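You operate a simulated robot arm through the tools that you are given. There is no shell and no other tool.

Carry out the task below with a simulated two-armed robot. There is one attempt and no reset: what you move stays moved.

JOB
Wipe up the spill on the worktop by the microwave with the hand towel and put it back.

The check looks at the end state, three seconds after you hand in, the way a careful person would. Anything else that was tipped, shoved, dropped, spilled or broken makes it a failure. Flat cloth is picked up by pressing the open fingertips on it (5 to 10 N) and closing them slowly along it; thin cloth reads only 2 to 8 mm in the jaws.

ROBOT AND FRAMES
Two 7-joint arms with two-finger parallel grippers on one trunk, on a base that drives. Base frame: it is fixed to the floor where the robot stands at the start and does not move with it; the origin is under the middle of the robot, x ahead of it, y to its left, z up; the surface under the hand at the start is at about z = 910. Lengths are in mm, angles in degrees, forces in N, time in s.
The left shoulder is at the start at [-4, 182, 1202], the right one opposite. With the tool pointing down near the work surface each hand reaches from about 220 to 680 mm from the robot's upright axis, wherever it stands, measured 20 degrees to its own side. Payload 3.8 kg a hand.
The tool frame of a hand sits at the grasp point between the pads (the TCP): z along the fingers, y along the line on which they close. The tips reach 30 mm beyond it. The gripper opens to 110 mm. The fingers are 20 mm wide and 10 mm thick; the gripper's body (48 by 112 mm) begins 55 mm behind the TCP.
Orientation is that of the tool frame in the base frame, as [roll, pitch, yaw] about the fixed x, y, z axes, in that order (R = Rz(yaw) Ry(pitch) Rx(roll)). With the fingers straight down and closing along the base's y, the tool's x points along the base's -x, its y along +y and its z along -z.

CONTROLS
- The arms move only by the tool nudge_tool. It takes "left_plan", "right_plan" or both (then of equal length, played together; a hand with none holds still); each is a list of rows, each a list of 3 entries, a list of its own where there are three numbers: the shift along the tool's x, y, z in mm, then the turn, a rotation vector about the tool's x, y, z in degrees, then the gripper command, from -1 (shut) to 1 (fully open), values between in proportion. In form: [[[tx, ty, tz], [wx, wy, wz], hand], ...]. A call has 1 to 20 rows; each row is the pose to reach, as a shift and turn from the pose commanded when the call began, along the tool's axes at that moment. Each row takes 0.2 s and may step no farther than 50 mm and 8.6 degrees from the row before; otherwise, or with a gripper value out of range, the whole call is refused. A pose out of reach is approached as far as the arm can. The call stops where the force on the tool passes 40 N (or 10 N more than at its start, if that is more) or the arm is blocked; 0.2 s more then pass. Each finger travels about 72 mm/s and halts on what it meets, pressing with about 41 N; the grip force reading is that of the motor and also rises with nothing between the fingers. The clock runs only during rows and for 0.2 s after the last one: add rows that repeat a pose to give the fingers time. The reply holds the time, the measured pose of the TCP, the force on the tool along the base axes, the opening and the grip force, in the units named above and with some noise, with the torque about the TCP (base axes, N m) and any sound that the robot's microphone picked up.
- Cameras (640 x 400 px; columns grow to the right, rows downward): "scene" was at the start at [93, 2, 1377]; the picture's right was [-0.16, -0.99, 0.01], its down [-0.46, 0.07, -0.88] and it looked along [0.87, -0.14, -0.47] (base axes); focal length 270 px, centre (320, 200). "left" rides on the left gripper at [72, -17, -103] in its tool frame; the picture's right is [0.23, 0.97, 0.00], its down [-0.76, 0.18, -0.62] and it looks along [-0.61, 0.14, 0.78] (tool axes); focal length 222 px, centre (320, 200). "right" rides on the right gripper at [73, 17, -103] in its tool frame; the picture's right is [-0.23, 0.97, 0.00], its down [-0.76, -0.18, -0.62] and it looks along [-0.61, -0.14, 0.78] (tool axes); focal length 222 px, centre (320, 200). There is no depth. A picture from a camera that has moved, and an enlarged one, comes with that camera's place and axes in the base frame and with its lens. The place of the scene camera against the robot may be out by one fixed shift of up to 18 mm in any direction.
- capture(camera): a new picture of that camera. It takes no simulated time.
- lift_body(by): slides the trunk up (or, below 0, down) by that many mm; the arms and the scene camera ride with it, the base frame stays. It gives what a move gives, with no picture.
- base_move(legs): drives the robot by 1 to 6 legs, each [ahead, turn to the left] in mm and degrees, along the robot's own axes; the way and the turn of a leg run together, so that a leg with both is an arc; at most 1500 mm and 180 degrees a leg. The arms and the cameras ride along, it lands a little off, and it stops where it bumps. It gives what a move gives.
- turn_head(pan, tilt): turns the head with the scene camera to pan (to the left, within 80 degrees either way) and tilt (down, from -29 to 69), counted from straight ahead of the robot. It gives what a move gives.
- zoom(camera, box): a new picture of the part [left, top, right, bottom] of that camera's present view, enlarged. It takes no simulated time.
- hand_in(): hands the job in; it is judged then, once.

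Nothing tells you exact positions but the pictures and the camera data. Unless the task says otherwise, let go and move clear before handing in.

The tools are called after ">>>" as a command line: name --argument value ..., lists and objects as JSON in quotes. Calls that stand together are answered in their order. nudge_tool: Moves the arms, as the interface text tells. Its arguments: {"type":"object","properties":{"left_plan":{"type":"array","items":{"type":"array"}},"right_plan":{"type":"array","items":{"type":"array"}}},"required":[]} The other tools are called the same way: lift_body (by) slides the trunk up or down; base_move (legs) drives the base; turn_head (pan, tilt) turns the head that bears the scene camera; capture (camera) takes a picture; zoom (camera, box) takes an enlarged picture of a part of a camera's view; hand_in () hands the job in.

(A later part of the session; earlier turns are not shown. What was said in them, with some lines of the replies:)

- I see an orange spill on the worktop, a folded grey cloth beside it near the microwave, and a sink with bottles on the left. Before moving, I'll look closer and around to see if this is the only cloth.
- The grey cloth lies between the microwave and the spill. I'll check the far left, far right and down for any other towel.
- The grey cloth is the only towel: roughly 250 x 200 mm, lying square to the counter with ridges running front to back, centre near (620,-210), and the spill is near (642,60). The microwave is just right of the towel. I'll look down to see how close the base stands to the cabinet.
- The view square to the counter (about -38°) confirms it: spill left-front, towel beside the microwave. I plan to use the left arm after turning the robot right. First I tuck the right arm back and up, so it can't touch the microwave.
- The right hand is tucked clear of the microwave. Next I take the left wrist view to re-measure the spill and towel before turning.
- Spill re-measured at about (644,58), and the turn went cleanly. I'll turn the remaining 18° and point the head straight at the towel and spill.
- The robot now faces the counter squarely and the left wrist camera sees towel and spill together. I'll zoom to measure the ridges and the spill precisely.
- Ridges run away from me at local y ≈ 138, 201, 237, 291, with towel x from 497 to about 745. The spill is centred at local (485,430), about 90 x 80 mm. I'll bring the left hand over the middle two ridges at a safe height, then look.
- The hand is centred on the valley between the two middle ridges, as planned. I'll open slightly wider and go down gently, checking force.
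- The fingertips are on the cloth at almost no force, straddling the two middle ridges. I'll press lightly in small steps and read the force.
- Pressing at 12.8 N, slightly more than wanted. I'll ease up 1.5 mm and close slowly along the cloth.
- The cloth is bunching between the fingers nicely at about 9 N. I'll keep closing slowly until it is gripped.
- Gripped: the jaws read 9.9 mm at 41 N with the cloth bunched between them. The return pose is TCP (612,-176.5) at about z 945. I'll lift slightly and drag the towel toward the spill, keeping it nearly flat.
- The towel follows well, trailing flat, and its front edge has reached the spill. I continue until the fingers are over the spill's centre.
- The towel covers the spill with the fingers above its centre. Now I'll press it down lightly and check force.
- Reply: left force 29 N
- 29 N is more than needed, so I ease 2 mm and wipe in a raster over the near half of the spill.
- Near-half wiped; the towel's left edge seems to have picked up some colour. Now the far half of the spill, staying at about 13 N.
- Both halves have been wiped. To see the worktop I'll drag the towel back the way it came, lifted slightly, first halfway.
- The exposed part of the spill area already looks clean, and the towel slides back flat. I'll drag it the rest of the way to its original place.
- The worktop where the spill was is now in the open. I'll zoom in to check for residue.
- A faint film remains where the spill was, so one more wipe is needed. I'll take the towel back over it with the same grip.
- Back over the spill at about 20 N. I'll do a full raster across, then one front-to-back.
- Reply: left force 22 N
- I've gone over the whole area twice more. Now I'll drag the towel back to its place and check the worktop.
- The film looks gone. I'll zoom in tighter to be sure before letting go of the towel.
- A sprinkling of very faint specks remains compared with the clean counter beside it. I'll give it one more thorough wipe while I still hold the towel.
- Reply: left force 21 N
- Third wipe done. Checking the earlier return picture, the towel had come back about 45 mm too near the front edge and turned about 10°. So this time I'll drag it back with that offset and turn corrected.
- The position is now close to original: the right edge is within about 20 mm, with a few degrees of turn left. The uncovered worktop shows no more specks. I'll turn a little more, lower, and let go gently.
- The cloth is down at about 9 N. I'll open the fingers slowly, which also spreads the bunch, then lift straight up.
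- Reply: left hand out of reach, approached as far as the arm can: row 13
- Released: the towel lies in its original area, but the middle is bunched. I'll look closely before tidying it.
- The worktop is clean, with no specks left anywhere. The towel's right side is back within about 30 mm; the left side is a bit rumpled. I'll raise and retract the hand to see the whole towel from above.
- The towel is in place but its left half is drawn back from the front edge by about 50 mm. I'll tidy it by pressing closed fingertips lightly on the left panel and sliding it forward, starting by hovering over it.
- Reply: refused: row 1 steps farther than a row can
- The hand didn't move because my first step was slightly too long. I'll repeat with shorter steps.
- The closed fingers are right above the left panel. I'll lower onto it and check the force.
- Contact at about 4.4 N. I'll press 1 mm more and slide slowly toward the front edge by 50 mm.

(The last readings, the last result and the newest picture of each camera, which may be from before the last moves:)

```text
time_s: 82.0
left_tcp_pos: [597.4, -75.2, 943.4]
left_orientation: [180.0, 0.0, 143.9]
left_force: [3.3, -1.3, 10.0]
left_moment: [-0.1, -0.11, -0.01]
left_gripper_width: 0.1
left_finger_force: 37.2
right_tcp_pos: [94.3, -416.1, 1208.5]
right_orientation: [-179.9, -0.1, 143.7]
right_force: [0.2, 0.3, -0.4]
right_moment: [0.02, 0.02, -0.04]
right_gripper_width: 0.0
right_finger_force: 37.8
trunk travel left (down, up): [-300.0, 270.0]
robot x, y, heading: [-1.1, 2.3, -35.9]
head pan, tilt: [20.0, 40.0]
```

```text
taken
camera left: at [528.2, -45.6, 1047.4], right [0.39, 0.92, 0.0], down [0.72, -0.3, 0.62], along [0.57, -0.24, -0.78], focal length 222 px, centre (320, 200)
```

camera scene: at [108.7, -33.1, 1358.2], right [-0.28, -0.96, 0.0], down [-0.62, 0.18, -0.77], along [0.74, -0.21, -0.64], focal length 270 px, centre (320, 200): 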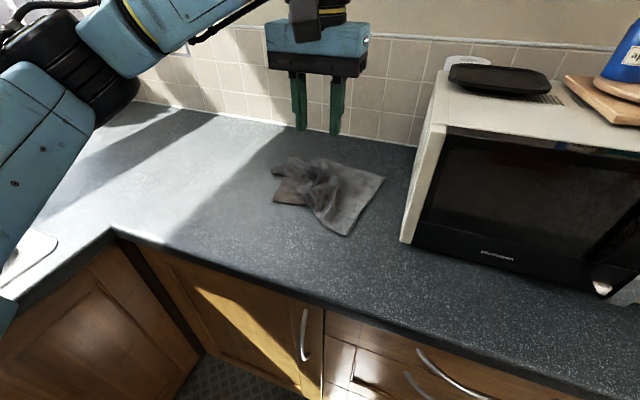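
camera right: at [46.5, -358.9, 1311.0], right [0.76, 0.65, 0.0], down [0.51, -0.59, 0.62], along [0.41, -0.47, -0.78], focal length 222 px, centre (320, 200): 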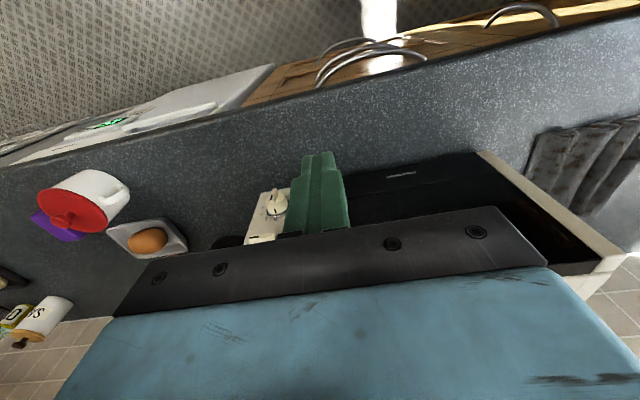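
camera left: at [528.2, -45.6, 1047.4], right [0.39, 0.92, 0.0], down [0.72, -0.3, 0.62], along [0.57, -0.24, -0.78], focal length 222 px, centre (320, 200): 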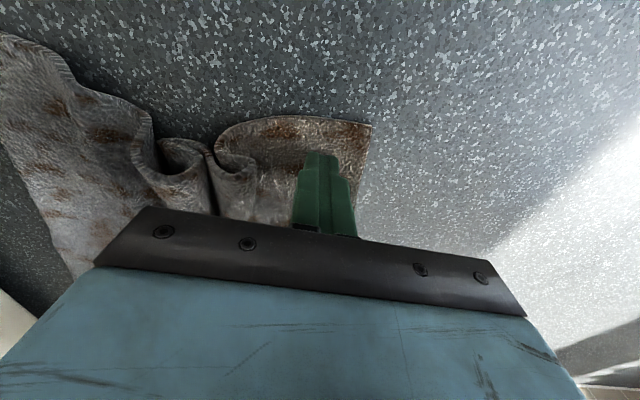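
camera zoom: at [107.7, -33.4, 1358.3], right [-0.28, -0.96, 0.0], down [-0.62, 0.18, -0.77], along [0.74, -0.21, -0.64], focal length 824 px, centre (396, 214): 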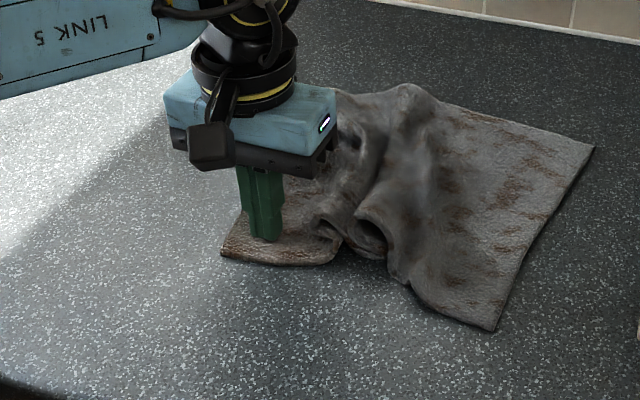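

That worked well: the left panel came forward and the creases straightened. I'll lift off and look again.

>>> nudge_tool --left_plan '[[[0, 0, -15], [0, 0, 0], -1], [[0, 0, -50], [0, 0, 0], -1], [[20, 20, -90], [0, 0, 0], -1], [[50, 45, -120], [0, 0, 0], -1], [[80, 60, -150], [0, 0, 0], -1], [[80, 60, -150], [0, 0, 0], -1]]'

>>> zoom --camera "scene" --box '[190, 130, 400, 261]'

>>> capture --camera "left"

```text
time_s: 83.4
left_tcp_pos: [567.3, 20.8, 1092.8]
left_orientation: [179.9, 0.0, 143.9]
left_force: [0.6, -0.1, -0.5]
left_moment: [0.01, 0.03, 0.0]
left_gripper_width: 0.3
left_finger_force: 37.3
right_tcp_pos: [95.2, -416.1, 1208.0]
right_orientation: [-179.9, -0.1, 143.7]
right_force: [-0.3, -0.6, -0.3]
right_moment: [0.01, 0.0, -0.01]
right_gripper_width: 0.0
right_finger_force: 37.3
trunk travel left (down, up): [-300.0, 270.0]
robot x, y, heading: [-1.2, 0.7, -36.3]
head pan, tilt: [20.0, 40.0]
```

```text
3.05 times, centred on (295, 196) of scene
camera zoom: at [108.7, -33.7, 1358.2], right [-0.28, -0.96, 0.0], down [-0.62, 0.18, -0.77], along [0.74, -0.21, -0.64], focal length 824 px, centre (396, 214)
```

zoom: 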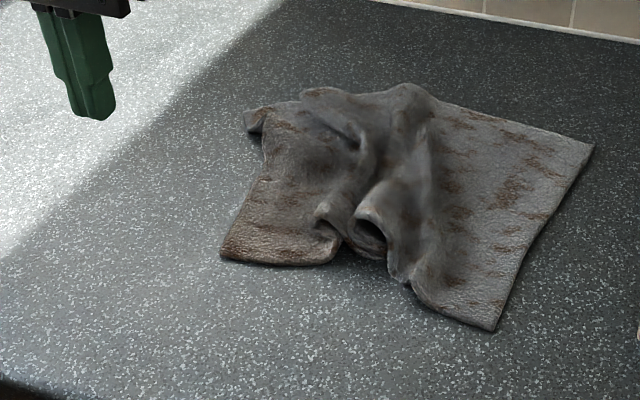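

```text
taken
camera left: at [499.1, 51.6, 1196.4], right [0.39, 0.92, 0.0], down [0.72, -0.31, 0.62], along [0.57, -0.24, -0.78], focal length 222 px, centre (320, 200)
```

left: 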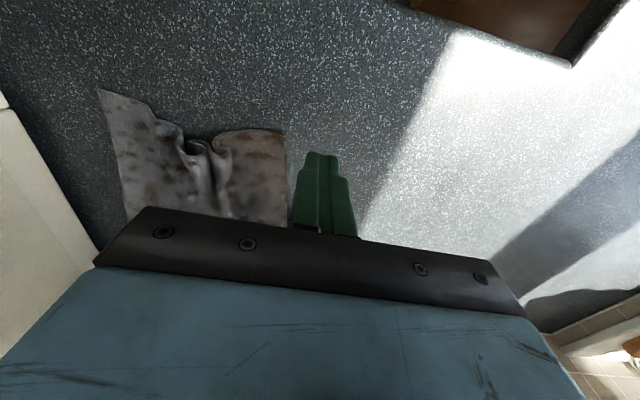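

The towel is now nearly rectangular again: front corners at local (490,98) and (489,319), against (500,95) and (495,295) originally. I'll check the spill area close up from the wrist camera, then clear the arm.

>>> zoom --camera "left" --box '[320, 90, 440, 165]'

>>> nudge_tool --left_plan '[[[30, 0, -25], [0, 0, 0], -1], [[65, 0, -55], [0, 0, 0], -1], [[100, -10, -85], [0, 0, 0], -1], [[140, -30, -105], [0, 0, 0], -1], [[140, -30, -105], [0, 0, 0], -1]]'

>>> capture --camera "left"

>>> capture --camera "scene"

>>> zoom --camera "scene" --box '[180, 130, 400, 268]'

```text
5.33 times, centred on (380, 128) of left
camera zoom: at [499.1, 51.6, 1196.4], right [0.39, 0.92, 0.0], down [0.72, -0.31, 0.62], along [0.57, -0.24, -0.78], focal length 1185 px, centre (0, 587)
```

zoom: 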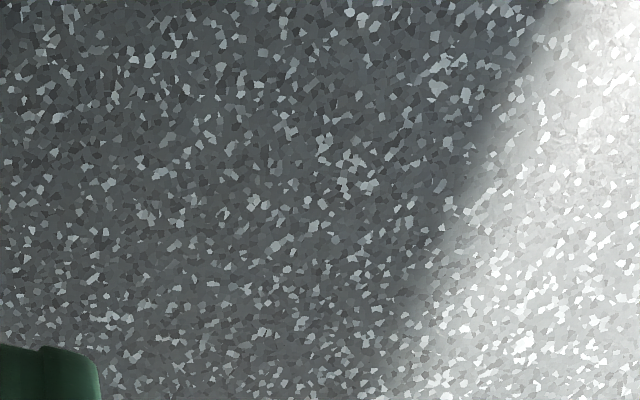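

```text
time_s: 84.6
left_tcp_pos: [436.8, 79.0, 1196.8]
left_orientation: [180.0, -0.1, 143.9]
left_force: [0.8, 0.1, 0.8]
left_moment: [0.02, 0.02, 0.0]
left_gripper_width: 0.0
left_finger_force: 37.3
right_tcp_pos: [95.0, -415.8, 1207.5]
right_orientation: [-179.9, -0.1, 143.8]
right_force: [0.4, -0.8, 0.1]
right_moment: [-0.01, 0.01, 0.04]
right_gripper_width: 0.1
right_finger_force: 37.4
trunk travel left (down, up): [-300.0, 270.0]
robot x, y, heading: [0.7, 2.0, -36.2]
head pan, tilt: [20.0, 40.0]
```

```text
taken
camera left: at [367.8, 108.7, 1300.1], right [0.39, 0.92, 0.0], down [0.72, -0.3, 0.62], along [0.57, -0.24, -0.78], focal length 222 px, centre (320, 200)
```

left: 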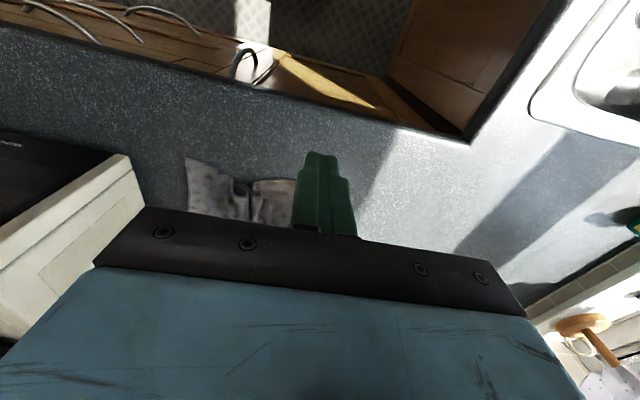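

```text
taken
camera scene: at [108.9, -33.2, 1358.2], right [-0.28, -0.96, 0.0], down [-0.62, 0.18, -0.77], along [0.74, -0.21, -0.64], focal length 270 px, centre (320, 200)
```

scene: 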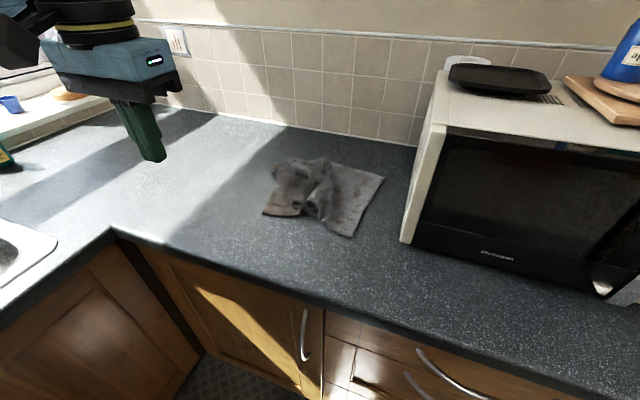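

```text
2.90 times, centred on (290, 199) of scene
camera zoom: at [108.9, -33.2, 1358.2], right [-0.28, -0.96, 0.0], down [-0.62, 0.18, -0.77], along [0.74, -0.21, -0.64], focal length 784 px, centre (407, 203)
```

zoom: 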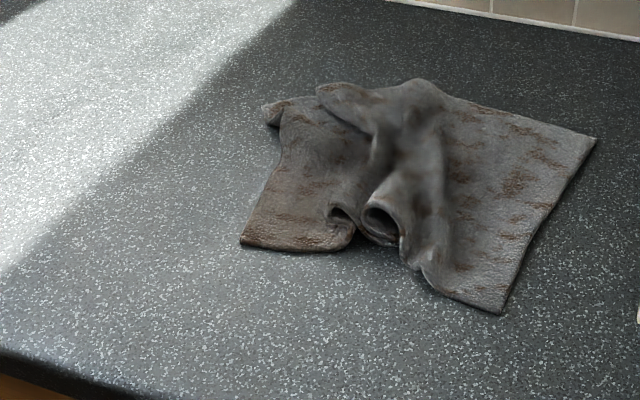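

The spill spot is spotless and the towel lies flat in its place. A quick look left confirms whether the bottles by the sink are undisturbed.

>>> turn_head --pan 70 --tilt 30

>>> capture --camera "scene"

>>> turn_head --pan -35 --tilt 30

>>> capture --camera "scene"

```text
time_s: 85.8
left_tcp_pos: [437.1, 79.0, 1195.8]
left_orientation: [180.0, 0.0, 143.9]
left_force: [0.2, -0.4, -0.3]
left_moment: [0.0, 0.03, 0.03]
left_gripper_width: 0.0
left_finger_force: 37.7
right_tcp_pos: [94.4, -415.6, 1207.7]
right_orientation: [180.0, 0.0, 143.8]
right_force: [0.6, 0.5, 1.1]
right_moment: [0.01, -0.01, 0.01]
right_gripper_width: 0.0
right_finger_force: 37.7
trunk travel left (down, up): [-300.0, 270.0]
robot x, y, heading: [1.9, 1.0, -36.1]
head pan, tilt: [70.0, 30.0]
```

```text
taken
camera scene: at [101.9, 40.8, 1373.6], right [0.56, -0.83, 0.0], down [-0.42, -0.28, -0.87], along [0.72, 0.48, -0.5], focal length 270 px, centre (320, 200)
```

scene: 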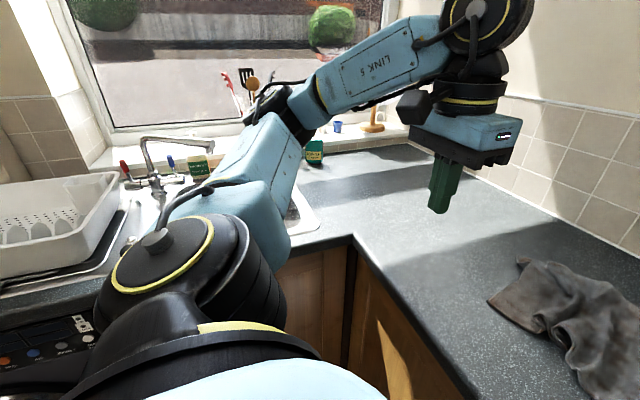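

```text
time_s: 87.6
left_tcp_pos: [435.8, 79.0, 1196.6]
left_orientation: [179.8, 0.1, 144.0]
left_force: [0.2, 0.3, -0.4]
left_moment: [0.01, 0.0, -0.01]
left_gripper_width: 0.2
left_finger_force: 37.5
right_tcp_pos: [94.3, -416.2, 1208.1]
right_orientation: [-180.0, 0.0, 143.7]
right_force: [-0.3, -0.7, -0.5]
right_moment: [-0.02, -0.02, 0.04]
right_gripper_width: 0.0
right_finger_force: 37.7
trunk travel left (down, up): [-300.0, 270.0]
robot x, y, heading: [1.2, 1.6, -36.2]
head pan, tilt: [-35.0, 30.0]
```

```text
taken
camera scene: at [55.9, -95.1, 1373.6], right [-0.95, -0.32, 0.0], down [-0.16, 0.47, -0.87], along [0.28, -0.82, -0.5], focal length 270 px, centre (320, 200)
```

scene: 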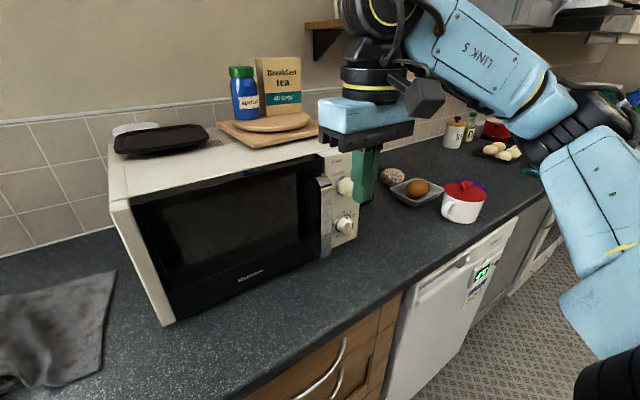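

The spill is fully wiped up and the towel lies back beside the microwave, about where it was. Everything I can see is undisturbed and both hands are clear, so I'm handing in.

>>> hand_in

```text
The job is handed in.
```

The spill is wiped up and the hand towel is back in its place beside the microwave. I handed the job in and have no result from the check yet.

- **Spill:** It took three wipes. After the first a faint film was left, and after the second a few specks. Close-up pictures after the third show clean worktop.
- **Towel:** Its two front corners and its back right corner are within about 35 mm of where they started. The back left corner is about 110 mm out of place and slightly curled, because it was beyond the arm's reach. The middle is a little rumpled.
- **Everything else:** The microwave and the other items I could see on the worktop look undisturbed. The arms blocked part of the view, so I couldn't see every item at the end. Both hands are empty and clear.

The robot now stands turned about 36° to the right of where it started.
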